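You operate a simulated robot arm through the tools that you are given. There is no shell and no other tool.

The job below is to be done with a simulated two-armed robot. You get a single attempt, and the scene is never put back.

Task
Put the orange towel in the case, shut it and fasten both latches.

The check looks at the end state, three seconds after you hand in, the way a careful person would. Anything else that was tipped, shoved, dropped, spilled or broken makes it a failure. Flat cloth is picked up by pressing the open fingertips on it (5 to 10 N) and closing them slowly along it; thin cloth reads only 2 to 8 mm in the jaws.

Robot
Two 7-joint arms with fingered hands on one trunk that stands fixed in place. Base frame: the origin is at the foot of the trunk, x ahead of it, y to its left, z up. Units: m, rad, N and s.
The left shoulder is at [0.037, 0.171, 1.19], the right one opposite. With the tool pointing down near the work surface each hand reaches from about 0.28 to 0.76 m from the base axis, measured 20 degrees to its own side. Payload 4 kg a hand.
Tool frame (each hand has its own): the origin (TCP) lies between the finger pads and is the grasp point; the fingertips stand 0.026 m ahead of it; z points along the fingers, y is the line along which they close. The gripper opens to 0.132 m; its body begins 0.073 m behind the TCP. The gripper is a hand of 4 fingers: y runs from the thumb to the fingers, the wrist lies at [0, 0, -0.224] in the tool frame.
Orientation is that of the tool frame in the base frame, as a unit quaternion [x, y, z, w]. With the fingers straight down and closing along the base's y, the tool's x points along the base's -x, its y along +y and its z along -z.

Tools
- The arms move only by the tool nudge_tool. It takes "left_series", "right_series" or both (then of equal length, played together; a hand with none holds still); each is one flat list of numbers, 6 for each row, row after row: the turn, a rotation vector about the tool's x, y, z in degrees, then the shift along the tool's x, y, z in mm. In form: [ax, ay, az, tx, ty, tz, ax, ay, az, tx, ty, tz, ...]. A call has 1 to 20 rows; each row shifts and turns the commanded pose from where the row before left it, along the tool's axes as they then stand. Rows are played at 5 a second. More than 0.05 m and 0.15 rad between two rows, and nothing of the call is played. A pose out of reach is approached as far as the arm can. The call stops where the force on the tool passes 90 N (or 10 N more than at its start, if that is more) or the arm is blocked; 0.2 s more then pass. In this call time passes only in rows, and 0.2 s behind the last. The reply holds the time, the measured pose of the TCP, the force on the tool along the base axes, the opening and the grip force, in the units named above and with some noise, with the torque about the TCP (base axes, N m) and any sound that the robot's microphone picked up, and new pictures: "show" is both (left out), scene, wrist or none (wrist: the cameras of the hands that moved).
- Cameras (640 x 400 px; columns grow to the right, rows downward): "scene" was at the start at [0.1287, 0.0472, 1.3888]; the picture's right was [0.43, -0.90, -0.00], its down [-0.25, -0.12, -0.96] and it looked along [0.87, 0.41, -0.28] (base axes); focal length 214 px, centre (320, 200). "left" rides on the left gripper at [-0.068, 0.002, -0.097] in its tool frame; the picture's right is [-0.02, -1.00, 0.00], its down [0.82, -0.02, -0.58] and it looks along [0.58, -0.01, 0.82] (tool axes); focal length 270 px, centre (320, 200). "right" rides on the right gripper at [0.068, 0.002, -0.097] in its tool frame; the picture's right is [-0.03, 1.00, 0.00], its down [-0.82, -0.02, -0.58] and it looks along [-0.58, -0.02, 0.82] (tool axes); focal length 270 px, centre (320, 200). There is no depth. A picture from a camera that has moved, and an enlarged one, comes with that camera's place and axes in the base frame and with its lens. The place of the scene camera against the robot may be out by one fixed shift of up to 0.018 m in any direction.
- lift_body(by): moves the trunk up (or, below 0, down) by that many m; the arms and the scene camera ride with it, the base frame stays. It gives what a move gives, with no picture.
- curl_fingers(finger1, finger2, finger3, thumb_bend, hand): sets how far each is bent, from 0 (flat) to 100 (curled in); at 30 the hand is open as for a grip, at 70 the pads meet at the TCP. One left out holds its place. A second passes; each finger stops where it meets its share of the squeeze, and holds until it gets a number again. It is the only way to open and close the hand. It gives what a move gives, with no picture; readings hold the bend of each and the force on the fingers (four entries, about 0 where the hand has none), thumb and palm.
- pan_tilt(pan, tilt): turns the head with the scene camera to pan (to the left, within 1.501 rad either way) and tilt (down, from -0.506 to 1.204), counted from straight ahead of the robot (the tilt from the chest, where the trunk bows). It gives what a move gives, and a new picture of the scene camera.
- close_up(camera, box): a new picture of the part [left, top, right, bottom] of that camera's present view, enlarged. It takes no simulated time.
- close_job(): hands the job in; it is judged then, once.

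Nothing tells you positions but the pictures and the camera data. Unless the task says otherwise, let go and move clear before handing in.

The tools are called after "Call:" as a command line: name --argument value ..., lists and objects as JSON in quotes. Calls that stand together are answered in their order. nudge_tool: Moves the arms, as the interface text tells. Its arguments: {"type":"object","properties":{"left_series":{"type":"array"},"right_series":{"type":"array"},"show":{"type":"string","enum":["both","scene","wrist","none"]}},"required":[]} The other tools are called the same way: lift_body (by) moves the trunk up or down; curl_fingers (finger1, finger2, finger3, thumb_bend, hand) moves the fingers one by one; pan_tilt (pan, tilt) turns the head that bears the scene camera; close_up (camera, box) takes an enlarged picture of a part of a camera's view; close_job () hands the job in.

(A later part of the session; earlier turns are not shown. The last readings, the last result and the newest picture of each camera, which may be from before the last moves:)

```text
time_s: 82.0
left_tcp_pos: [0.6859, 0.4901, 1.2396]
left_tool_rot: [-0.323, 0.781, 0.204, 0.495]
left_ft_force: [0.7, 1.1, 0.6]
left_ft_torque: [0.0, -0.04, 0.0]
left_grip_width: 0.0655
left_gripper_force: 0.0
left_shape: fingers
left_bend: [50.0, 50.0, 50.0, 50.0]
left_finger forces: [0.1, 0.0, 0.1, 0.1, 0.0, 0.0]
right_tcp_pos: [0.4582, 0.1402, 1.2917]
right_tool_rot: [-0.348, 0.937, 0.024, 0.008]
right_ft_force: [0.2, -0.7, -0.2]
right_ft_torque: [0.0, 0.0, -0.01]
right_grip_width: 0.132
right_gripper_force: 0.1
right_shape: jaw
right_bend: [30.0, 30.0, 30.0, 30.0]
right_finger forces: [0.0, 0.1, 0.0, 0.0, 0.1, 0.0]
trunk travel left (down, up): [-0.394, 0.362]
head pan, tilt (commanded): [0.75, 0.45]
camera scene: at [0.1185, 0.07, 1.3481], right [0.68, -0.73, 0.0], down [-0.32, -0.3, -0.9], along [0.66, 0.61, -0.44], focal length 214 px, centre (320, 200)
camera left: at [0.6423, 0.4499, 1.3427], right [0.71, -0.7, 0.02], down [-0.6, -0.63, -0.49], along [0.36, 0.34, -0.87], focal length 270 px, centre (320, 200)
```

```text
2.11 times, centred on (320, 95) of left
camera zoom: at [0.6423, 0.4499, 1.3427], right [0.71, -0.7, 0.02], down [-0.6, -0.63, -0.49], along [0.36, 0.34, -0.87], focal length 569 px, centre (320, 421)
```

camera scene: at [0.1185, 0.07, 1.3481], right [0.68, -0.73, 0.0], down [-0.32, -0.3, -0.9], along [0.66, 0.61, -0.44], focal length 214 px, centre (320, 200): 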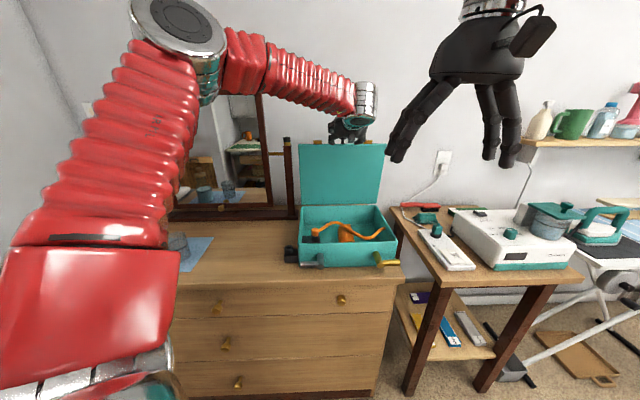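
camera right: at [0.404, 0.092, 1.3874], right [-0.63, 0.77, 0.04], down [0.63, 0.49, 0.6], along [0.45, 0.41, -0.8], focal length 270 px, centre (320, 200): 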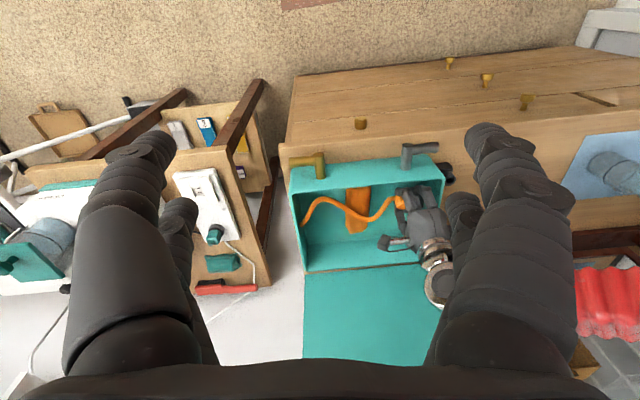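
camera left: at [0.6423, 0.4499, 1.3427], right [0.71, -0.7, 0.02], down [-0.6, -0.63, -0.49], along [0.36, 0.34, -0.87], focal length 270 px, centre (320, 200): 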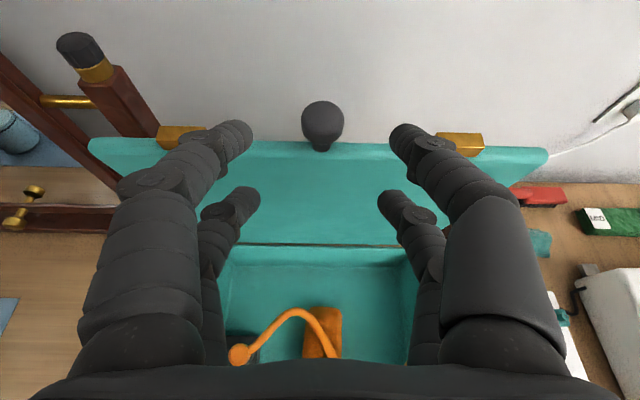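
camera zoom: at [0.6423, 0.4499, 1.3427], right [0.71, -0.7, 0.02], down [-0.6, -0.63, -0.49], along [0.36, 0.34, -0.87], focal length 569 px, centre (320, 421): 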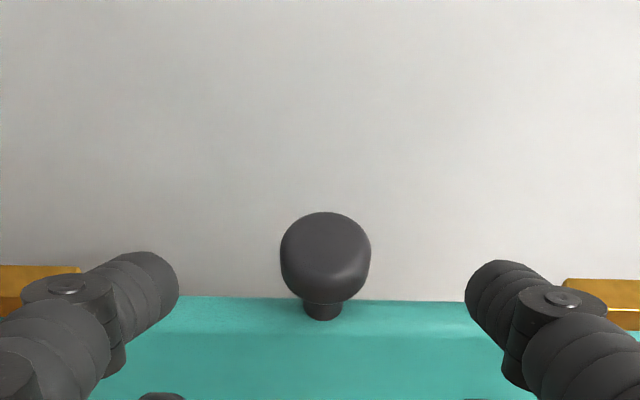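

The knob is centred ahead, roughly 7 cm beyond the TCP. I'll level the hand a bit more, raise it so fingers 2 and 3 are at the knob's height, and advance most of the way.

Call:
nudge_tool --left_series '[0, -8, 0, 0, 0, 0, 0, 0, 0, -11, 0, 0, 0, 0, 0, -11, 0, 0, 0, 0, 0, 0, 0, 20, 0, 0, 0, 0, 0, 15]' --show "none"

Call:
close_up --camera "left" --box '[160, 60, 480, 260]'

Call:
close_up --camera "scene" --box '[290, 100, 410, 180]'

```text
time_s: 83.2
left_tcp_pos: [0.7104, 0.5168, 1.2508]
left_tool_rot: [-0.307, 0.744, 0.226, 0.549]
left_ft_force: [-0.2, 0.1, 0.0]
left_ft_torque: [-0.01, 0.01, 0.01]
left_grip_width: 0.0655
left_gripper_force: 0.2
left_shape: fingers
left_bend: [50.0, 50.0, 50.0, 50.0]
left_finger forces: [0.0, 0.0, 0.1, 0.0, 0.1, 0.0]
right_tcp_pos: [0.4584, 0.1395, 1.2927]
right_tool_rot: [-0.348, 0.937, 0.024, 0.008]
right_ft_force: [-0.5, -0.2, -0.9]
right_ft_torque: [0.01, 0.03, 0.02]
right_grip_width: 0.1318
right_gripper_force: 0.0
right_shape: jaw
right_bend: [30.0, 30.0, 30.0, 30.0]
right_finger forces: [0.0, 0.1, 0.1, 0.0, 0.0, 0.1]
trunk travel left (down, up): [-0.394, 0.362]
head pan, tilt (commanded): [0.75, 0.45]
```

```text
2.00 times, centred on (320, 160) of left
camera zoom: at [0.657, 0.4672, 1.3444], right [0.71, -0.7, 0.03], down [-0.55, -0.58, -0.61], along [0.44, 0.42, -0.79], focal length 541 px, centre (320, 280)
```

zoom: 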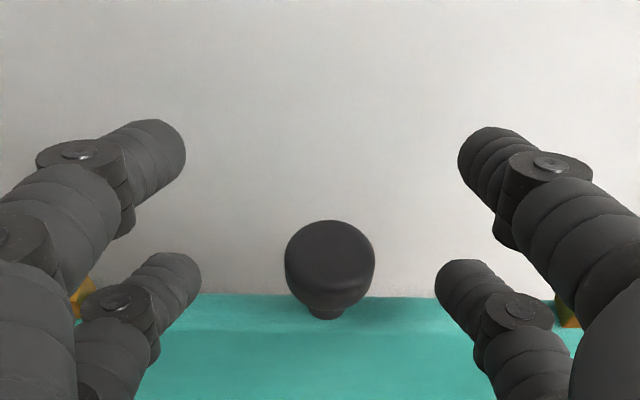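

```text
5.00 times, centred on (350, 140) of scene
camera zoom: at [0.1176, 0.0697, 1.3482], right [0.68, -0.73, 0.0], down [-0.32, -0.3, -0.9], along [0.66, 0.61, -0.44], focal length 1072 px, centre (170, 500)
```

zoom: 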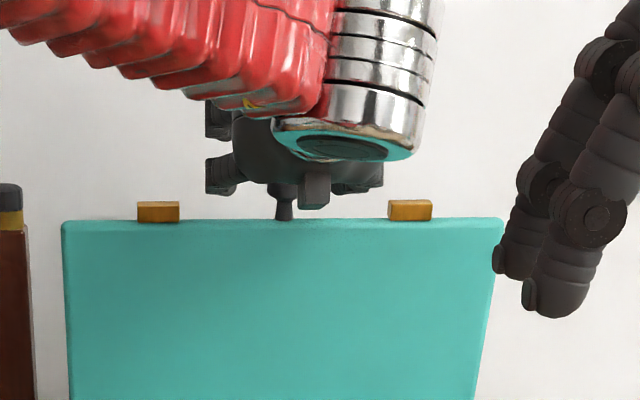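

Well lined up with the lower finger pair. Advancing the last 25 mm so the pair straddles the knob.

Call:
nudge_tool --left_series '[0, 0, 0, -2, -2.5, 9, 0, 0, 0, 0, 0, 8, 0, 0, 0, 0, 0, 8]' --show "none"

Call:
close_up --camera "left" --box '[160, 90, 480, 290]'

Call:
close_up --camera "scene" --box '[290, 100, 410, 180]'

```text
time_s: 84.0
left_tcp_pos: [0.7306, 0.5345, 1.2438]
left_tool_rot: [-0.308, 0.744, 0.227, 0.547]
left_ft_force: [1.2, 1.1, 0.3]
left_ft_torque: [0.0, 0.01, -0.01]
left_grip_width: 0.0652
left_gripper_force: 0.0
left_shape: fingers
left_bend: [50.0, 50.0, 50.0, 50.0]
left_finger forces: [0.0, 0.0, 0.1, 0.0, 0.1, 0.0]
right_tcp_pos: [0.4581, 0.1405, 1.2915]
right_tool_rot: [-0.348, 0.937, 0.024, 0.007]
right_ft_force: [-0.2, -0.3, -0.1]
right_ft_torque: [0.01, 0.0, -0.01]
right_grip_width: 0.1318
right_gripper_force: 0.0
right_shape: jaw
right_bend: [30.0, 30.0, 30.0, 30.0]
right_finger forces: [0.0, 0.0, 0.0, 0.0, 0.0, 0.1]
trunk travel left (down, up): [-0.394, 0.362]
head pan, tilt (commanded): [0.75, 0.45]
```

```text
2.00 times, centred on (320, 190) of left
camera zoom: at [0.6778, 0.4842, 1.3369], right [0.71, -0.7, 0.02], down [-0.55, -0.58, -0.61], along [0.44, 0.42, -0.79], focal length 541 px, centre (320, 220)
```

zoom: 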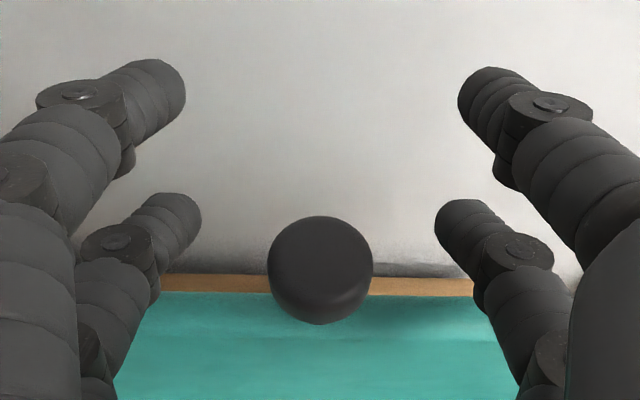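

```text
5.00 times, centred on (350, 140) of scene
camera zoom: at [0.118, 0.0698, 1.3481], right [0.68, -0.73, 0.0], down [-0.32, -0.3, -0.9], along [0.66, 0.61, -0.44], focal length 1072 px, centre (170, 500)
```

zoom: 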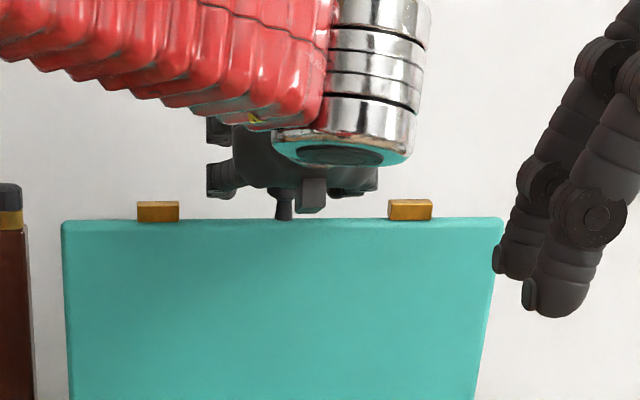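

The knob head sits between fingers 2 and 3. Closing that pair on it.

Call:
curl_fingers --hand "left" --finger2 59 --finger3 59

Call:
curl_fingers --hand "left" --finger2 68 --finger3 68

Call:
close_up --camera "left" --box '[160, 90, 480, 290]'

```text
time_s: 85.0
left_tcp_pos: [0.7296, 0.5342, 1.2432]
left_tool_rot: [-0.307, 0.744, 0.226, 0.549]
left_ft_force: [-0.2, 0.1, 0.4]
left_ft_torque: [0.03, -0.03, 0.01]
left_grip_width: 0.0652
left_gripper_force: 0.1
left_shape: fingers
left_bend: [50.0, 59.0, 59.0, 50.0]
left_finger forces: [0.0, 0.1, 0.0, 0.0, 0.0, 0.0]
right_tcp_pos: [0.4575, 0.1397, 1.2928]
right_tool_rot: [-0.348, 0.937, 0.024, 0.007]
right_ft_force: [0.0, -0.8, -0.1]
right_ft_torque: [-0.01, 0.01, 0.01]
right_grip_width: 0.1318
right_gripper_force: 0.1
right_shape: jaw
right_bend: [30.0, 30.0, 30.0, 30.0]
right_finger forces: [0.0, 0.0, 0.0, 0.1, 0.1, 0.0]
trunk travel left (down, up): [-0.394, 0.362]
head pan, tilt (commanded): [0.75, 0.45]
```

```text
time_s: 86.0
left_tcp_pos: [0.7304, 0.5336, 1.2436]
left_tool_rot: [-0.308, 0.744, 0.226, 0.549]
left_ft_force: [-0.2, 0.1, 0.3]
left_ft_torque: [0.01, -0.04, -0.02]
left_grip_width: 0.0652
left_gripper_force: 1.1
left_shape: fingers
left_bend: [50.0, 67.0, 66.0, 50.0]
left_finger forces: [0.1, 0.8, 1.1, 0.0, 0.1, 0.0]
right_tcp_pos: [0.4578, 0.1399, 1.2924]
right_tool_rot: [-0.348, 0.937, 0.024, 0.008]
right_ft_force: [0.4, -0.8, -0.1]
right_ft_torque: [-0.01, 0.0, -0.01]
right_grip_width: 0.132
right_gripper_force: 0.0
right_shape: jaw
right_bend: [30.0, 30.0, 30.0, 30.0]
right_finger forces: [0.0, 0.1, 0.0, 0.0, 0.1, 0.0]
trunk travel left (down, up): [-0.394, 0.362]
head pan, tilt (commanded): [0.75, 0.45]
```

```text
2.00 times, centred on (320, 190) of left
camera zoom: at [0.6773, 0.4839, 1.3374], right [0.71, -0.7, 0.03], down [-0.55, -0.58, -0.61], along [0.44, 0.42, -0.79], focal length 541 px, centre (320, 220)
```

zoom: 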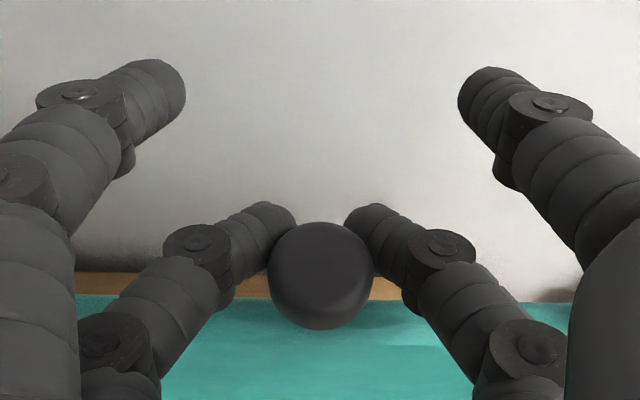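

The fingertips have closed behind the knob's head, hooking it. I'll firm up the grip a little so I can also hold the lid back as it comes over.

Call:
curl_fingers --hand "left" --finger2 74 --finger3 74

Call:
close_up --camera "left" --box '[160, 90, 480, 290]'

```text
time_s: 87.0
left_tcp_pos: [0.7296, 0.5329, 1.2435]
left_tool_rot: [-0.308, 0.744, 0.226, 0.548]
left_ft_force: [0.2, -0.2, 0.1]
left_ft_torque: [-0.01, -0.02, 0.01]
left_grip_width: 0.0655
left_gripper_force: 0.0
left_shape: fingers
left_bend: [50.0, 73.0, 73.0, 50.0]
left_finger forces: [0.1, 0.0, 0.1, 0.0, 0.1, 0.0]
right_tcp_pos: [0.4574, 0.1391, 1.2922]
right_tool_rot: [-0.348, 0.937, 0.023, 0.008]
right_ft_force: [0.6, 0.8, 0.4]
right_ft_torque: [0.0, 0.01, 0.03]
right_grip_width: 0.1318
right_gripper_force: 0.0
right_shape: jaw
right_bend: [30.0, 30.0, 30.0, 30.0]
right_finger forces: [0.1, 0.0, 0.0, 0.1, 0.0, 0.0]
trunk travel left (down, up): [-0.394, 0.362]
head pan, tilt (commanded): [0.75, 0.45]
```

```text
2.00 times, centred on (320, 190) of left
camera zoom: at [0.6772, 0.484, 1.3374], right [0.71, -0.7, 0.03], down [-0.55, -0.58, -0.61], along [0.44, 0.42, -0.79], focal length 541 px, centre (320, 220)
```

zoom: 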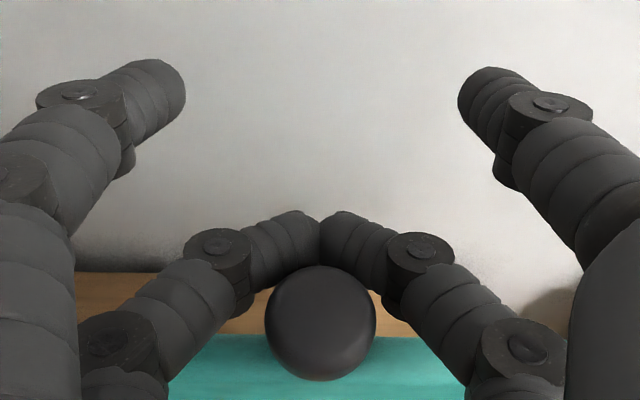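

Fingers 2 and 3 are now closed behind the knob and the lid has tipped forward a little and stays there. I'll pull it gently along its arc and see how it behaves.

Call:
nudge_tool --left_series '[0, 0, 0, 5, 0, -14, 0, 0, 0, 5, 0, -14]' --show "none"

Call:
close_up --camera "left" --box '[160, 90, 480, 290]'

Call:
close_up --camera "scene" --box '[280, 100, 420, 270]'

```text
time_s: 87.6
left_tcp_pos: [0.7083, 0.5122, 1.2424]
left_tool_rot: [-0.308, 0.744, 0.226, 0.549]
left_ft_force: [1.0, 0.3, 0.4]
left_ft_torque: [0.01, 0.01, 0.01]
left_grip_width: 0.0656
left_gripper_force: 0.0
left_shape: fingers
left_bend: [50.0, 73.0, 73.0, 50.0]
left_finger forces: [0.0, 0.0, 0.0, 0.0, 0.1, 0.0]
right_tcp_pos: [0.4571, 0.1393, 1.2931]
right_tool_rot: [-0.348, 0.937, 0.024, 0.008]
right_ft_force: [0.8, 0.2, 0.3]
right_ft_torque: [-0.01, 0.03, 0.04]
right_grip_width: 0.1319
right_gripper_force: 0.0
right_shape: jaw
right_bend: [30.0, 30.0, 30.0, 30.0]
right_finger forces: [0.1, 0.1, 0.0, 0.0, 0.0, 0.1]
trunk travel left (down, up): [-0.394, 0.362]
head pan, tilt (commanded): [0.75, 0.45]
```

```text
2.00 times, centred on (320, 190) of left
camera zoom: at [0.6543, 0.4622, 1.337], right [0.71, -0.7, 0.03], down [-0.55, -0.58, -0.61], along [0.44, 0.42, -0.79], focal length 541 px, centre (320, 220)
```

zoom: 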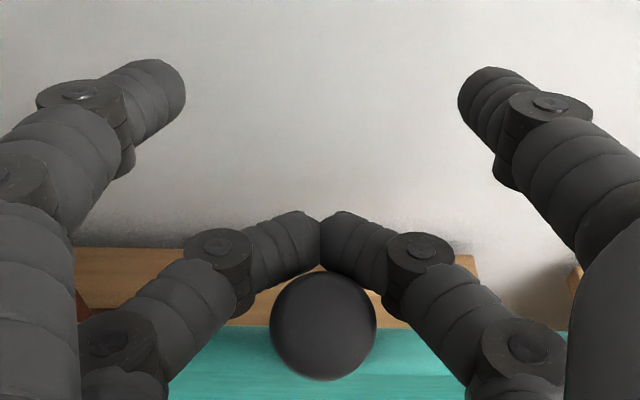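

```text
2.35 times, centred on (350, 185) of scene
camera zoom: at [0.1175, 0.0695, 1.3482], right [0.68, -0.73, 0.0], down [-0.32, -0.3, -0.9], along [0.66, 0.61, -0.44], focal length 505 px, centre (249, 235)
```

zoom: 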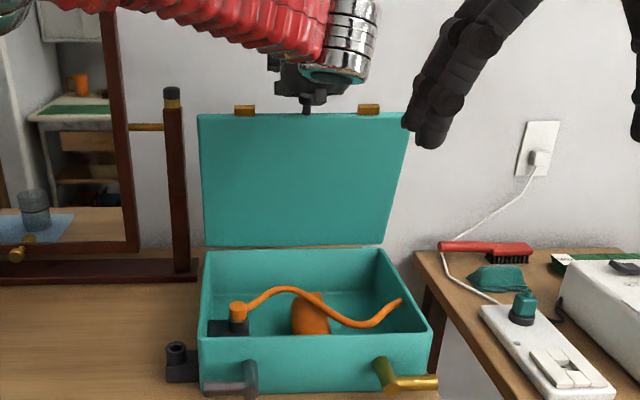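

The lid follows the fingers and stays where left, so the hinge has some friction. I'll continue the arc slowly, tilting the hand with the lid.

Call:
nudge_tool --left_series '[0, 2.18, 0, 7.6, 0, -8.2, 0, 2.18, 0, 7.6, 0, -8.2, 0, 2.18, 0, 7.6, 0, -8.2, 0, 2.18, 0, 7.6, 0, -8.2, 0, 2.25, 0, 10, 0, -5.7, 0, 2.25, 0, 10, 0, -5.7, 0, 2.25, 0, 10, 0, -5.7, 0, 2.25, 0, 10, 0, -5.7]' --show "none"

Call:
close_up --camera "left" --box '[160, 90, 480, 290]'

Call:
close_up --camera "scene" --box '[280, 100, 420, 270]'

```text
time_s: 89.4
left_tcp_pos: [0.6524, 0.4537, 1.2032]
left_tool_rot: [-0.34, 0.819, 0.177, 0.426]
left_ft_force: [0.1, 0.6, 0.0]
left_ft_torque: [0.01, -0.04, -0.04]
left_grip_width: 0.0654
left_gripper_force: 0.1
left_shape: fingers
left_bend: [50.0, 73.0, 73.0, 50.0]
left_finger forces: [0.0, 0.0, 0.0, 0.0, 0.0, 0.1]
right_tcp_pos: [0.4577, 0.1395, 1.2919]
right_tool_rot: [-0.348, 0.937, 0.024, 0.008]
right_ft_force: [0.6, 0.3, -0.7]
right_ft_torque: [-0.01, -0.02, 0.0]
right_grip_width: 0.1323
right_gripper_force: 0.0
right_shape: jaw
right_bend: [30.0, 30.0, 30.0, 30.0]
right_finger forces: [0.1, 0.0, 0.1, 0.0, 0.0, 0.0]
trunk travel left (down, up): [-0.394, 0.362]
head pan, tilt (commanded): [0.75, 0.45]
```

```text
2.00 times, centred on (320, 190) of left
camera zoom: at [0.6221, 0.4276, 1.3142], right [0.72, -0.7, 0.02], down [-0.65, -0.68, -0.34], along [0.25, 0.23, -0.94], focal length 541 px, centre (320, 220)
```

zoom: 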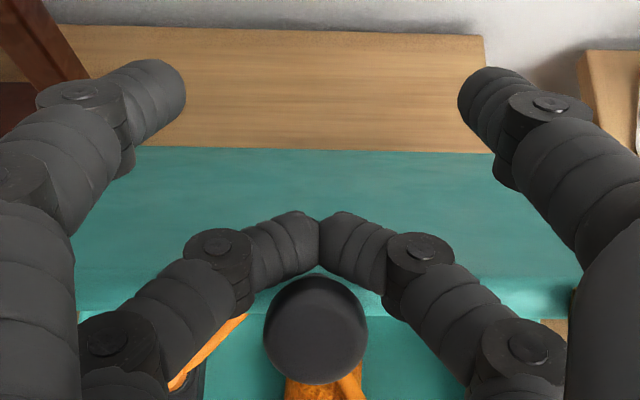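

```text
2.35 times, centred on (350, 185) of scene
camera zoom: at [0.1175, 0.0696, 1.3482], right [0.68, -0.73, 0.0], down [-0.32, -0.3, -0.9], along [0.66, 0.61, -0.44], focal length 505 px, centre (249, 235)
```

zoom: 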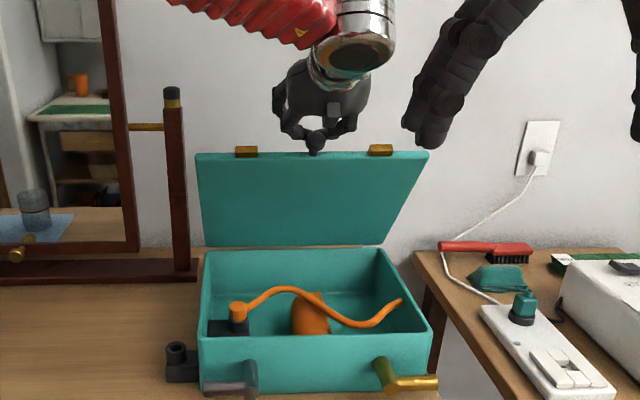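

The lid is about 30 degrees over and still following. Continuing.

Call:
nudge_tool --left_series '[0, 2.25, 0, 11.8, 0, -2.2, 0, 2.25, 0, 11.8, 0, -2.2, 0, 2.25, 0, 11.8, 0, -2.2, 0, 2.25, 0, 11.8, 0, -2.2, 0, 2.25, 0, 12.1, 0, 1.8, 0, 2.25, 0, 12.1, 0, 1.8]' --show "none"

Call:
close_up --camera "left" --box '[160, 90, 480, 290]'

Call:
close_up --camera "scene" --box '[280, 100, 420, 270]'

```text
time_s: 90.8
left_tcp_pos: [0.6162, 0.4194, 1.1523]
left_tool_rot: [-0.358, 0.864, 0.135, 0.327]
left_ft_force: [-0.3, 0.1, 0.0]
left_ft_torque: [0.0, -0.01, 0.01]
left_grip_width: 0.0653
left_gripper_force: 0.0
left_shape: fingers
left_bend: [50.0, 73.0, 73.0, 50.0]
left_finger forces: [0.0, 0.1, 0.0, 0.0, 0.0, 0.0]
right_tcp_pos: [0.4572, 0.14, 1.2911]
right_tool_rot: [-0.347, 0.937, 0.024, 0.008]
right_ft_force: [0.7, -0.1, -0.5]
right_ft_torque: [-0.03, 0.0, 0.03]
right_grip_width: 0.1318
right_gripper_force: 0.1
right_shape: jaw
right_bend: [30.0, 30.0, 30.0, 30.0]
right_finger forces: [0.0, 0.0, 0.1, 0.0, 0.0, 0.1]
trunk travel left (down, up): [-0.394, 0.362]
head pan, tilt (commanded): [0.75, 0.45]
```

```text
2.00 times, centred on (320, 190) of left
camera zoom: at [0.6054, 0.4122, 1.2687], right [0.72, -0.69, 0.02], down [-0.69, -0.72, -0.11], along [0.09, 0.07, -0.99], focal length 541 px, centre (320, 220)
```

zoom: 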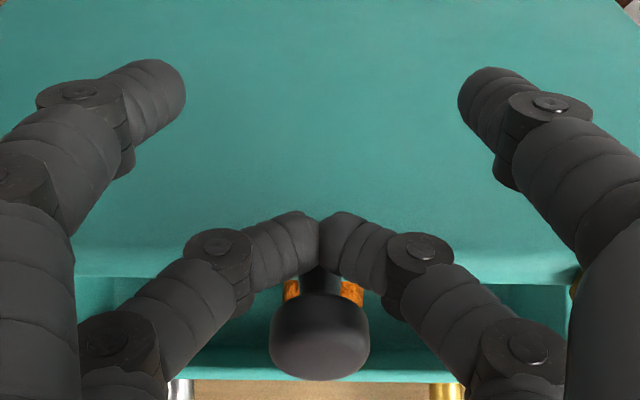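

```text
2.35 times, centred on (350, 185) of scene
camera zoom: at [0.1177, 0.0696, 1.3482], right [0.68, -0.73, 0.0], down [-0.32, -0.3, -0.9], along [0.66, 0.61, -0.44], focal length 505 px, centre (249, 235)
```

zoom: 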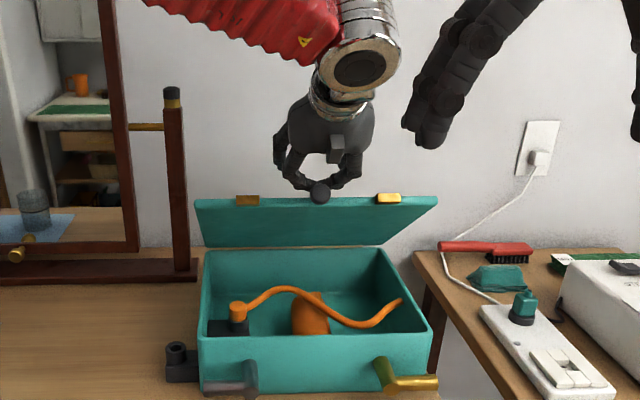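

About 48 degrees over. Continuing to about 60 degrees, then I'll release and press it down from above.

Call:
nudge_tool --left_series '[0, 2.25, 0, 12.1, 0, 1.8, 0, 2.25, 0, 12.1, 0, 1.8, 0, 2.25, 0, 11.2, 0, 5.6, 0, 2.25, 0, 11.2, 0, 5.6, 0, 2.25, 0, 11.2, 0, 5.6, 0, 2.25, 0, 11.2, 0, 5.6]' --show "none"

Call:
close_up --camera "left" --box '[160, 90, 480, 290]'

Call:
close_up --camera "scene" --box '[280, 100, 420, 270]'

```text
time_s: 92.2
left_tcp_pos: [0.5877, 0.3903, 1.0892]
left_tool_rot: [-0.371, 0.897, 0.092, 0.224]
left_ft_force: [-0.3, -0.3, -0.5]
left_ft_torque: [0.03, -0.02, 0.02]
left_grip_width: 0.0652
left_gripper_force: 0.1
left_shape: fingers
left_bend: [50.0, 73.0, 73.0, 50.0]
left_finger forces: [0.0, 0.0, 0.0, 0.1, 0.0, 0.0]
right_tcp_pos: [0.4586, 0.1392, 1.2929]
right_tool_rot: [-0.347, 0.937, 0.024, 0.008]
right_ft_force: [-0.7, -0.6, 0.0]
right_ft_torque: [0.01, -0.01, -0.01]
right_grip_width: 0.1321
right_gripper_force: 0.0
right_shape: jaw
right_bend: [30.0, 30.0, 30.0, 30.0]
right_finger forces: [0.1, 0.1, 0.1, 0.0, 0.0, 0.0]
trunk travel left (down, up): [-0.394, 0.362]
head pan, tilt (commanded): [0.75, 0.45]
```

```text
2.00 times, centred on (320, 190) of left
camera zoom: at [0.5966, 0.4016, 1.2066], right [0.72, -0.69, 0.01], down [-0.69, -0.71, 0.13], along [-0.08, -0.1, -0.99], focal length 541 px, centre (320, 220)
```

zoom: 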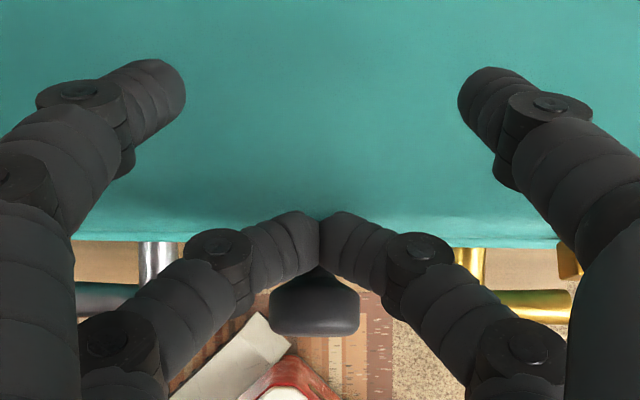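

```text
2.35 times, centred on (350, 185) of scene
camera zoom: at [0.1177, 0.0696, 1.3482], right [0.68, -0.73, 0.0], down [-0.32, -0.3, -0.9], along [0.66, 0.61, -0.44], focal length 505 px, centre (249, 235)
```

zoom: 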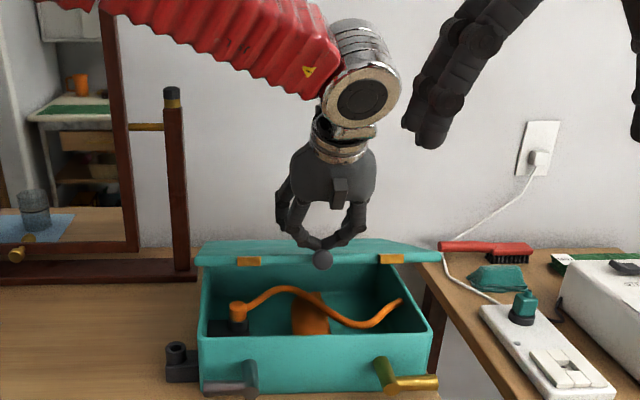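

The lid is about 65 degrees over, with the fingertips behind the knob resting on its outer face. I'll push down further, slowly.

Call:
nudge_tool --left_series '[0, 0, 0, 5.3, 0, 7.4, 0, 0, 0, 5.3, 0, 7.4, 0, 0, 0, 5.3, 0, 7.4, 0, 0, 0, 5.3, 0, 7.4, 0, 0, 0, 5.3, 0, 7.4, 0, 0, 0, 5.3, 0, 7.4]' --show "none"

Call:
close_up --camera "left" --box '[160, 90, 480, 290]'

Call:
close_up --camera "scene" --box '[280, 120, 420, 290]'

```text
time_s: 93.6
left_tcp_pos: [0.5836, 0.3851, 1.0344]
left_tool_rot: [-0.371, 0.896, 0.092, 0.225]
left_ft_force: [-0.2, -0.3, 1.3]
left_ft_torque: [0.02, 0.03, 0.0]
left_grip_width: 0.0654
left_gripper_force: 0.0
left_shape: fingers
left_bend: [50.0, 73.0, 73.0, 50.0]
left_finger forces: [0.0, 0.0, 0.0, 0.1, 0.0, 0.0]
right_tcp_pos: [0.4571, 0.1401, 1.2916]
right_tool_rot: [-0.347, 0.937, 0.024, 0.008]
right_ft_force: [0.4, 0.5, 0.8]
right_ft_torque: [-0.01, -0.05, 0.01]
right_grip_width: 0.1318
right_gripper_force: 0.1
right_shape: jaw
right_bend: [30.0, 30.0, 30.0, 30.0]
right_finger forces: [0.1, 0.0, 0.1, 0.0, 0.1, 0.0]
trunk travel left (down, up): [-0.394, 0.362]
head pan, tilt (commanded): [0.75, 0.45]
```

```text
2.00 times, centred on (320, 190) of left
camera zoom: at [0.5921, 0.3967, 1.153], right [0.72, -0.69, 0.01], down [-0.69, -0.72, 0.13], along [-0.08, -0.1, -0.99], focal length 541 px, centre (320, 220)
```

zoom: 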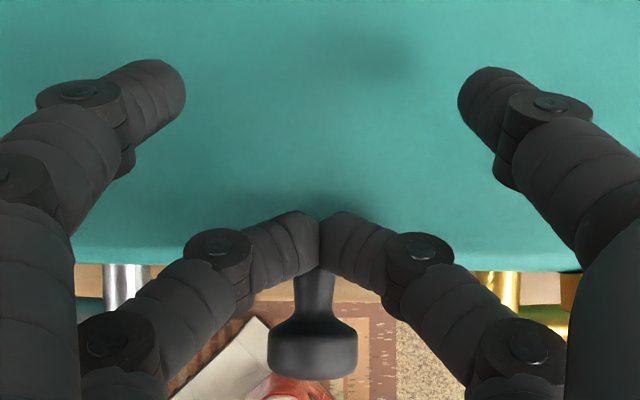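

```text
2.35 times, centred on (350, 205) of scene
camera zoom: at [0.1177, 0.0696, 1.3482], right [0.68, -0.73, 0.0], down [-0.32, -0.3, -0.9], along [0.66, 0.61, -0.44], focal length 505 px, centre (249, 188)
```

zoom: 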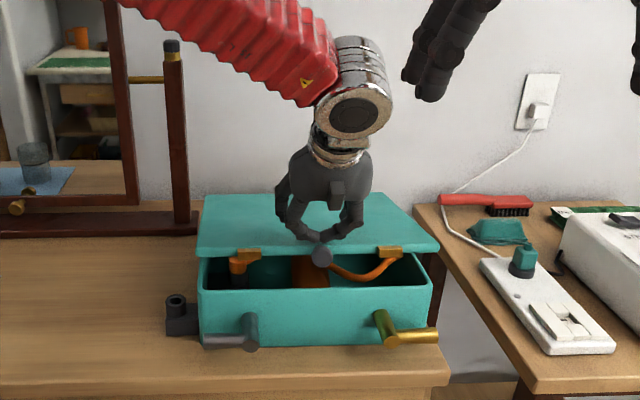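

Nearly shut. Continuing down in small steps, watching the force.

Call:
nudge_tool --left_series '[0, 0, 0, 3.7, 0, 7.1, 0, 0, 0, 3.7, 0, 7.1, 0, 0, 0, 3.7, 0, 7.1]' --show "none"

Call:
close_up --camera "scene" --box '[280, 160, 420, 290]'

```text
time_s: 94.4
left_tcp_pos: [0.5842, 0.3858, 1.0108]
left_tool_rot: [-0.371, 0.896, 0.092, 0.224]
left_ft_force: [0.7, 1.0, 0.1]
left_ft_torque: [-0.03, 0.02, -0.02]
left_grip_width: 0.0654
left_gripper_force: 0.0
left_shape: fingers
left_bend: [50.0, 73.0, 73.0, 50.0]
left_finger forces: [0.1, 0.0, 0.0, 0.0, 0.0, 0.0]
right_tcp_pos: [0.457, 0.1397, 1.2918]
right_tool_rot: [-0.348, 0.937, 0.024, 0.008]
right_ft_force: [-0.9, -0.2, 0.6]
right_ft_torque: [-0.02, -0.01, 0.0]
right_grip_width: 0.1323
right_gripper_force: 0.2
right_shape: jaw
right_bend: [30.0, 30.0, 30.0, 30.0]
right_finger forces: [0.1, 0.1, 0.1, 0.0, 0.0, 0.0]
trunk travel left (down, up): [-0.394, 0.362]
head pan, tilt (commanded): [0.75, 0.45]
```

```text
3.08 times, centred on (350, 225) of scene
camera zoom: at [0.1177, 0.0697, 1.3482], right [0.68, -0.73, 0.0], down [-0.32, -0.3, -0.9], along [0.66, 0.61, -0.44], focal length 660 px, centre (228, 123)
```

zoom: 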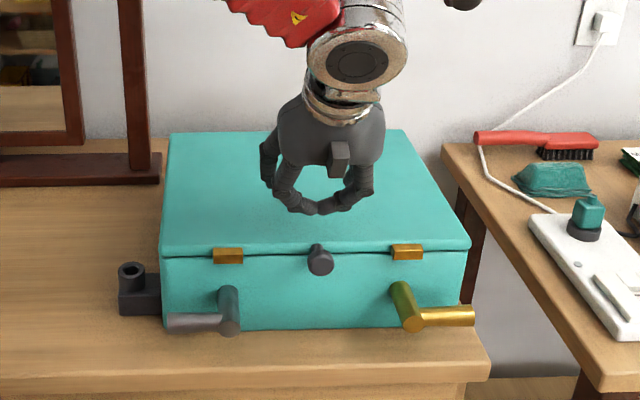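

The lid is down. Zooming in to see whether it's fully shut and how the latches meet the hasps.

Call:
close_up --camera "scene" --box '[300, 205, 390, 270]'

Call:
close_up --camera "scene" --box '[310, 208, 345, 236]'

Call:
close_up --camera "scene" --box '[350, 208, 390, 240]'

Call:
close_up --camera "right" --box '[270, 110, 470, 250]'

```text
6.15 times, centred on (345, 238) of scene
camera zoom: at [0.1177, 0.0697, 1.3482], right [0.68, -0.73, 0.0], down [-0.32, -0.3, -0.9], along [0.66, 0.61, -0.44], focal length 1320 px, centre (166, -31)
```

zoom: 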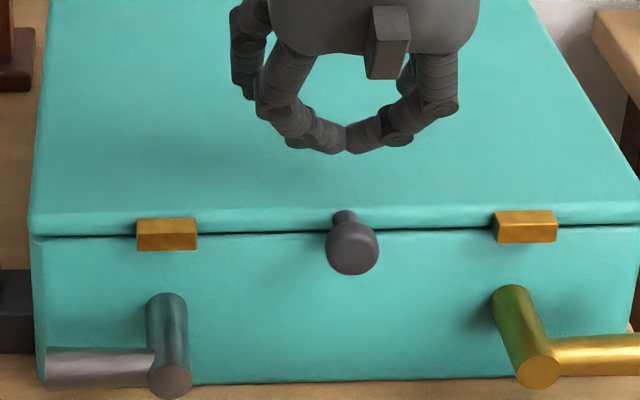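

```text
14.29 times, centred on (328, 222) of scene
camera zoom: at [0.1177, 0.0697, 1.3482], right [0.68, -0.73, 0.0], down [-0.32, -0.3, -0.9], along [0.66, 0.61, -0.44], focal length 3064 px, centre (213, -114)
```

zoom: 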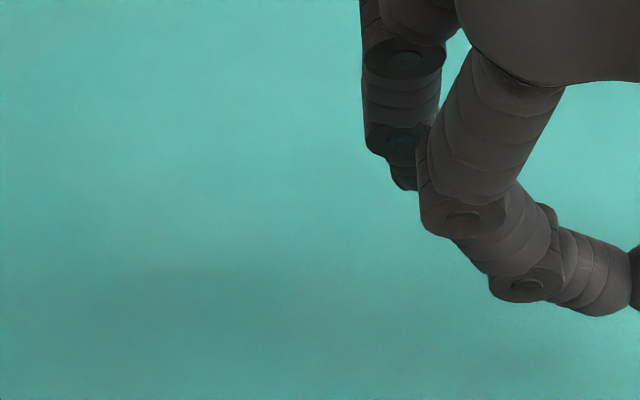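

```text
12.50 times, centred on (370, 224) of scene
camera zoom: at [0.1177, 0.0697, 1.3482], right [0.68, -0.73, 0.0], down [-0.32, -0.3, -0.9], along [0.66, 0.61, -0.44], focal length 2681 px, centre (-305, -100)
```

zoom: 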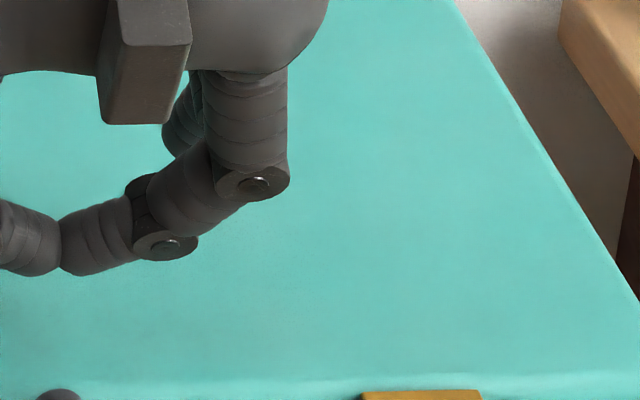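

```text
2.86 times, centred on (370, 180) of right
camera zoom: at [0.4041, 0.0916, 1.3873], right [-0.63, 0.77, 0.04], down [0.63, 0.49, 0.6], along [0.45, 0.41, -0.8], focal length 772 px, centre (177, 257)
```

zoom: 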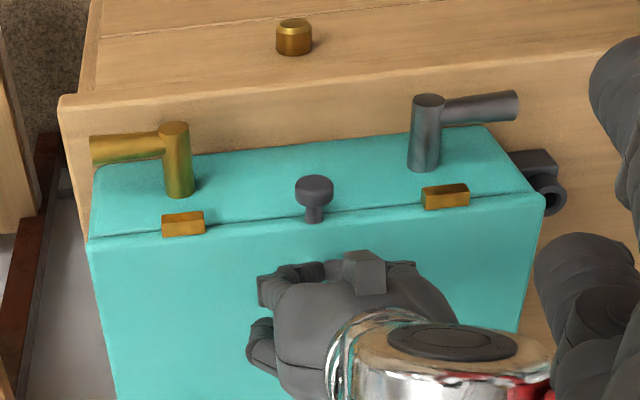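

The lid has closed with just a thin seam visible. I'll press lightly on its top to make sure it's fully down.

Call:
nudge_tool --left_series '[0, 0, 0, 1.9, 0, 3.5, 0, 0, 0, 1.9, 0, 3.5]' --show "none"

Call:
nudge_tool --left_series '[0, 0, 0, 1.4, 0, 2.7, 0, 0, 0, 0, 0, 0]' --show "none"

```text
time_s: 95.0
left_tcp_pos: [0.5837, 0.3841, 1.0032]
left_tool_rot: [-0.371, 0.896, 0.093, 0.225]
left_ft_force: [0.2, 0.0, 0.1]
left_ft_torque: [0.0, -0.01, 0.02]
left_grip_width: 0.0655
left_gripper_force: 0.0
left_shape: fingers
left_bend: [50.0, 73.0, 73.0, 50.0]
left_finger forces: [0.0, 0.1, 0.1, 0.0, 0.0, 0.0]
right_tcp_pos: [0.4564, 0.1385, 1.2923]
right_tool_rot: [-0.348, 0.937, 0.023, 0.007]
right_ft_force: [-0.4, 0.4, 0.1]
right_ft_torque: [0.02, -0.01, 0.0]
right_grip_width: 0.132
right_gripper_force: 0.0
right_shape: jaw
right_bend: [30.0, 30.0, 30.0, 30.0]
right_finger forces: [0.0, 0.0, 0.0, 0.0, 0.1, 0.0]
trunk travel left (down, up): [-0.394, 0.362]
head pan, tilt (commanded): [0.75, 0.45]
```

```text
time_s: 95.6
left_tcp_pos: [0.5847, 0.385, 1.0014]
left_tool_rot: [-0.372, 0.896, 0.093, 0.224]
left_ft_force: [0.4, -0.1, -0.3]
left_ft_torque: [0.05, -0.01, 0.01]
left_grip_width: 0.0656
left_gripper_force: 0.1
left_shape: fingers
left_bend: [50.0, 73.0, 73.0, 50.0]
left_finger forces: [0.0, 0.0, 0.0, 0.1, 0.0, 0.0]
right_tcp_pos: [0.4563, 0.1396, 1.2931]
right_tool_rot: [-0.348, 0.937, 0.024, 0.008]
right_ft_force: [0.6, -0.2, -0.1]
right_ft_torque: [0.01, 0.01, 0.03]
right_grip_width: 0.1322
right_gripper_force: 0.2
right_shape: jaw
right_bend: [30.0, 30.0, 30.0, 30.0]
right_finger forces: [0.0, 0.0, 0.0, 0.1, 0.0, 0.0]
trunk travel left (down, up): [-0.394, 0.362]
head pan, tilt (commanded): [0.75, 0.45]
```

Call:
nudge_tool --left_series '[0, 0, 0, 1.9, 0, 3.5, 0, 0, 0, 1.4, 0, 2.7]' --show "none"

Call:
nudge_tool --left_series '[0, 0, 0, 1.4, 0, 2.7, 0, 0, 0, 0.9, 0, 1.8]' --show "none"

Call:
close_up --camera "scene" --box '[300, 205, 390, 270]'

```text
time_s: 96.2
left_tcp_pos: [0.5837, 0.3847, 0.9927]
left_tool_rot: [-0.371, 0.896, 0.092, 0.225]
left_ft_force: [0.5, 0.0, 0.3]
left_ft_torque: [-0.02, 0.04, 0.0]
left_grip_width: 0.0653
left_gripper_force: 0.0
left_shape: fingers
left_bend: [50.0, 73.0, 73.0, 50.0]
left_finger forces: [0.1, 0.0, 0.0, 0.0, 0.0, 0.0]
right_tcp_pos: [0.4577, 0.1407, 1.2924]
right_tool_rot: [-0.347, 0.937, 0.025, 0.008]
right_ft_force: [0.2, -0.3, 1.1]
right_ft_torque: [0.03, -0.03, 0.01]
right_grip_width: 0.132
right_gripper_force: 0.0
right_shape: jaw
right_bend: [30.0, 30.0, 30.0, 30.0]
right_finger forces: [0.1, 0.0, 0.0, 0.0, 0.1, 0.0]
trunk travel left (down, up): [-0.394, 0.362]
head pan, tilt (commanded): [0.75, 0.45]
```

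```text
time_s: 96.8
left_tcp_pos: [0.5847, 0.3843, 0.9878]
left_tool_rot: [-0.371, 0.896, 0.092, 0.224]
left_ft_force: [-0.5, 0.1, 0.7]
left_ft_torque: [0.03, -0.02, 0.0]
left_grip_width: 0.0651
left_gripper_force: 0.1
left_shape: fingers
left_bend: [50.0, 73.0, 73.0, 50.0]
left_finger forces: [0.0, 0.0, 0.0, 0.1, 0.0, 0.1]
right_tcp_pos: [0.4575, 0.1397, 1.2923]
right_tool_rot: [-0.348, 0.937, 0.024, 0.008]
right_ft_force: [0.2, -0.5, 0.4]
right_ft_torque: [0.0, -0.01, 0.0]
right_grip_width: 0.1318
right_gripper_force: 0.0
right_shape: jaw
right_bend: [30.0, 30.0, 30.0, 30.0]
right_finger forces: [0.1, 0.0, 0.0, 0.0, 0.1, 0.0]
trunk travel left (down, up): [-0.394, 0.362]
head pan, tilt (commanded): [0.75, 0.45]
```

```text
6.15 times, centred on (345, 238) of scene
camera zoom: at [0.1176, 0.0696, 1.3482], right [0.68, -0.73, 0.0], down [-0.32, -0.3, -0.9], along [0.66, 0.61, -0.44], focal length 1320 px, centre (166, -31)
```

zoom: 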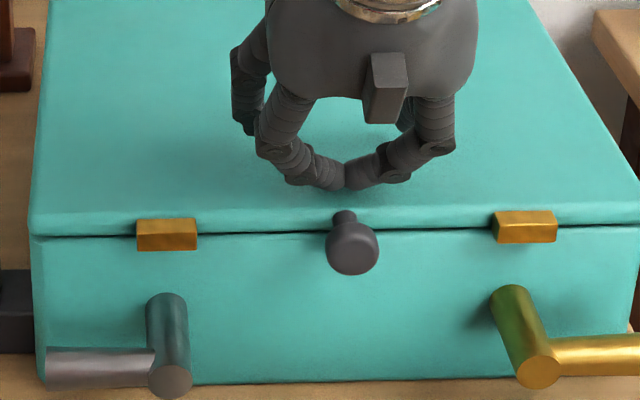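

Call:
nudge_tool --left_series '[0, 0, 0, 1.4, 0, 2.7, 0, 0, 0, 0.9, 0, 1.8]' --show "none"

Call:
nudge_tool --left_series '[0, 0, 0, 0.9, 0, 1.8, 0, 0, 0, 0.9, 0, 1.8]' --show "none"

```text
time_s: 97.4
left_tcp_pos: [0.5848, 0.3848, 0.9861]
left_tool_rot: [-0.371, 0.896, 0.092, 0.227]
left_ft_force: [1.7, 3.0, 16.8]
left_ft_torque: [-0.03, 0.06, 0.01]
left_grip_width: 0.0652
left_gripper_force: 11.8
left_shape: fingers
left_bend: [50.0, 74.0, 74.0, 50.0]
left_finger forces: [0.0, 11.4, 11.7, 0.0, 0.1, 0.0]
right_tcp_pos: [0.4562, 0.1383, 1.2925]
right_tool_rot: [-0.347, 0.937, 0.025, 0.009]
right_ft_force: [-0.1, 0.6, -0.3]
right_ft_torque: [0.0, 0.02, -0.02]
right_grip_width: 0.1316
right_gripper_force: 0.2
right_shape: jaw
right_bend: [30.0, 30.0, 30.0, 30.0]
right_finger forces: [0.1, 0.1, 0.0, 0.0, 0.1, 0.0]
trunk travel left (down, up): [-0.394, 0.362]
head pan, tilt (commanded): [0.75, 0.45]
```

```text
time_s: 98.0
left_tcp_pos: [0.5853, 0.3848, 0.9839]
left_tool_rot: [-0.371, 0.895, 0.092, 0.229]
left_ft_force: [9.0, 5.1, 36.4]
left_ft_torque: [-0.16, -0.01, 0.03]
left_grip_width: 0.0654
left_gripper_force: 23.3
left_shape: fingers
left_bend: [50.0, 75.0, 75.0, 50.0]
left_finger forces: [0.0, 21.0, 25.2, 0.0, 0.0, 0.0]
right_tcp_pos: [0.4554, 0.1384, 1.2934]
right_tool_rot: [-0.348, 0.937, 0.024, 0.01]
right_ft_force: [0.1, -0.2, 0.1]
right_ft_torque: [0.0, 0.0, -0.02]
right_grip_width: 0.1319
right_gripper_force: 0.0
right_shape: jaw
right_bend: [30.0, 30.0, 30.0, 30.0]
right_finger forces: [0.0, 0.1, 0.0, 0.0, 0.1, 0.1]
trunk travel left (down, up): [-0.394, 0.362]
head pan, tilt (commanded): [0.75, 0.45]
```

The lid is firmly shut (36 N with no further movement). Backing off and moving the left hand out in front to look at the latches.

Call:
nudge_tool --left_series '[0, 0, 0, -4, 0, -8, 0, 0, 0, -10, 0, -18, 0, 0, 0, -14, 0, -30]' --show "none"

Call:
close_up --camera "scene" --box '[290, 200, 410, 280]'

Call:
close_up --camera "right" --box '[370, 130, 450, 190]'

Call:
close_up --camera "right" --box '[270, 140, 350, 200]'

```text
time_s: 98.8
left_tcp_pos: [0.5799, 0.3852, 1.0434]
left_tool_rot: [-0.371, 0.897, 0.093, 0.222]
left_ft_force: [-1.1, 0.7, -0.1]
left_ft_torque: [0.03, 0.02, -0.01]
left_grip_width: 0.0655
left_gripper_force: 0.0
left_shape: fingers
left_bend: [50.0, 73.0, 73.0, 50.0]
left_finger forces: [0.0, 0.0, 0.1, 0.0, 0.0, 0.1]
right_tcp_pos: [0.4556, 0.139, 1.2926]
right_tool_rot: [-0.348, 0.937, 0.024, 0.009]
right_ft_force: [-0.9, -0.4, 0.0]
right_ft_torque: [-0.01, 0.02, -0.02]
right_grip_width: 0.1322
right_gripper_force: 0.1
right_shape: jaw
right_bend: [30.0, 30.0, 30.0, 30.0]
right_finger forces: [0.0, 0.0, 0.0, 0.1, 0.0, 0.0]
trunk travel left (down, up): [-0.394, 0.362]
head pan, tilt (commanded): [0.75, 0.45]
```

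```text
5.00 times, centred on (350, 240) of scene
camera zoom: at [0.1168, 0.0695, 1.3482], right [0.68, -0.73, 0.0], down [-0.32, -0.3, -0.9], along [0.66, 0.61, -0.44], focal length 1072 px, centre (170, 0)
```

zoom: 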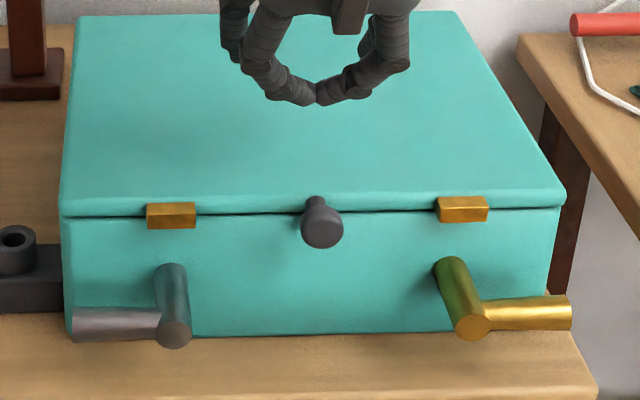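

```text
6.67 times, centred on (410, 160) of right
camera zoom: at [0.4031, 0.0915, 1.3877], right [-0.63, 0.77, 0.04], down [0.63, 0.49, 0.6], along [0.45, 0.41, -0.8], focal length 1802 px, centre (-280, 467)
```

zoom: 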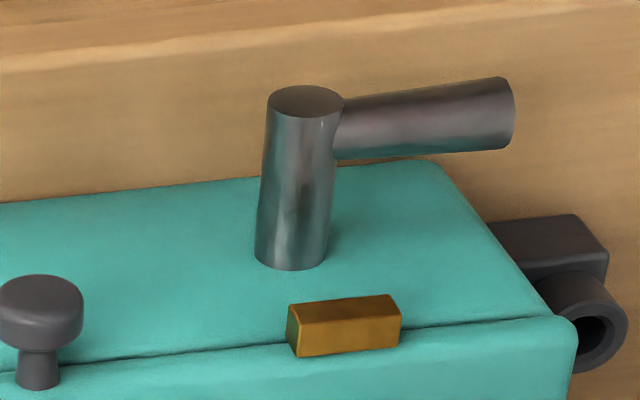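

```text
6.67 times, centred on (310, 170) of right
camera zoom: at [0.4031, 0.0915, 1.3877], right [-0.63, 0.77, 0.04], down [0.63, 0.49, 0.6], along [0.45, 0.41, -0.8], focal length 1802 px, centre (387, 400)
```

zoom: 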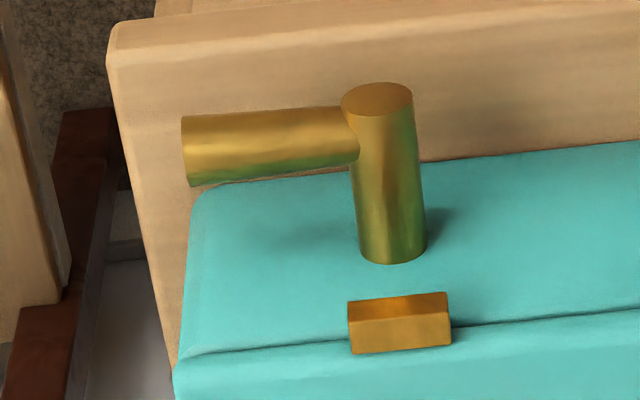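

The latches are L-handles turning on hubs that stick out of the case front, each just below its hasp. I want the finger pairs above and below a lever, so I'll raise the left hand, point it outward and roll it 90 degrees at a safe height.

Call:
curl_fingers --hand "left" --finger1 45 --finger2 45 --finger3 45 --thumb_bend 45

Call:
nudge_tool --left_series '[0, 0, 0, -11.5, 25, -22.2, 0, 0, 0, -11.5, 25, -22.2, 0, 0, 0, -11.5, 25, -22.2, 0, 0, 0, -11.5, 25, -22.2, 0, -8.4, 0, 0, 0, 0, 0, -8.4, 0, 0, 0, 0, 0, -8.4, 0, 0, 0, 0, 0, -8.4, 0, 0, 0, 0, 0, -8.4, 0, 0, 0, 0, 0, 0, -8.2, 0, 0, 0, 0, 0, -8.2, 0, 0, 0, 0, 0, -8.2, 0, 0, 0, 0, 0, -8.2, 0, 0, 0, 0, 0, -8.2, 0, 0, 0, 0, 0, -8.2, 0, 0, 0, 0, 0, -8.2, 0, 0, 0, 0, 0, -8.2, 0, 0, 0, 0, 0, -8.2, 0, 0, 0, 0, 0, -8.2, 0, 0, 0, 0, 0, -8.2, 0, 0, 0]' --show "both"

```text
time_s: 99.8
left_tcp_pos: [0.5825, 0.386, 1.044]
left_tool_rot: [-0.371, 0.896, 0.091, 0.225]
left_ft_force: [-0.2, -0.7, 0.8]
left_ft_torque: [0.03, 0.01, -0.03]
left_grip_width: 0.0826
left_gripper_force: 0.0
left_shape: fingers
left_bend: [45.0, 45.0, 45.0, 45.0]
left_finger forces: [0.0, 0.0, 0.0, 0.0, 0.1, 0.0]
right_tcp_pos: [0.4578, 0.1395, 1.2915]
right_tool_rot: [-0.348, 0.937, 0.023, 0.008]
right_ft_force: [-0.2, 0.2, 0.3]
right_ft_torque: [0.01, -0.05, 0.01]
right_grip_width: 0.1321
right_gripper_force: 0.0
right_shape: jaw
right_bend: [30.0, 30.0, 30.0, 30.0]
right_finger forces: [0.1, 0.1, 0.0, 0.1, 0.0, 0.0]
trunk travel left (down, up): [-0.394, 0.362]
head pan, tilt (commanded): [0.75, 0.45]
```

```text
time_s: 104.0
left_tcp_pos: [0.5125, 0.4542, 1.142]
left_tool_rot: [0.757, -0.311, 0.222, -0.53]
left_ft_force: [0.2, 0.4, -0.7]
left_ft_torque: [0.04, 0.01, -0.01]
left_grip_width: 0.0824
left_gripper_force: 0.1
left_shape: fingers
left_bend: [45.0, 45.0, 45.0, 45.0]
left_finger forces: [0.0, 0.0, 0.1, 0.0, 0.0, 0.0]
right_tcp_pos: [0.4573, 0.1395, 1.2926]
right_tool_rot: [-0.348, 0.937, 0.023, 0.008]
right_ft_force: [0.1, -0.7, 0.2]
right_ft_torque: [-0.03, 0.01, 0.0]
right_grip_width: 0.1319
right_gripper_force: 0.1
right_shape: jaw
right_bend: [30.0, 30.0, 30.0, 30.0]
right_finger forces: [0.0, 0.0, 0.0, 0.0, 0.1, 0.0]
trunk travel left (down, up): [-0.394, 0.362]
head pan, tilt (commanded): [0.75, 0.45]
camera scene: at [0.1174, 0.0697, 1.3482], right [0.68, -0.73, 0.0], down [-0.32, -0.3, -0.9], along [0.66, 0.61, -0.44], focal length 214 px, centre (320, 200)
camera left: at [0.3972, 0.4377, 1.1731], right [0.22, 0.26, 0.94], down [0.2, -0.95, 0.22], along [0.96, 0.14, -0.26], focal length 270 px, centre (320, 200)
```

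scene: 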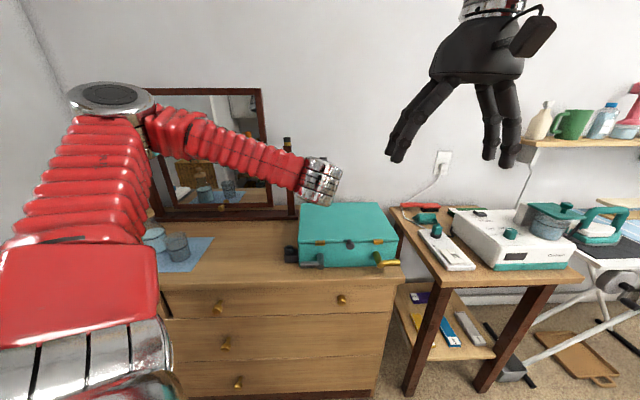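
left: 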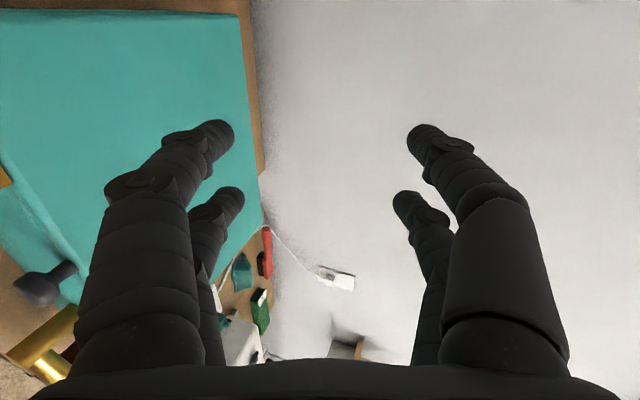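

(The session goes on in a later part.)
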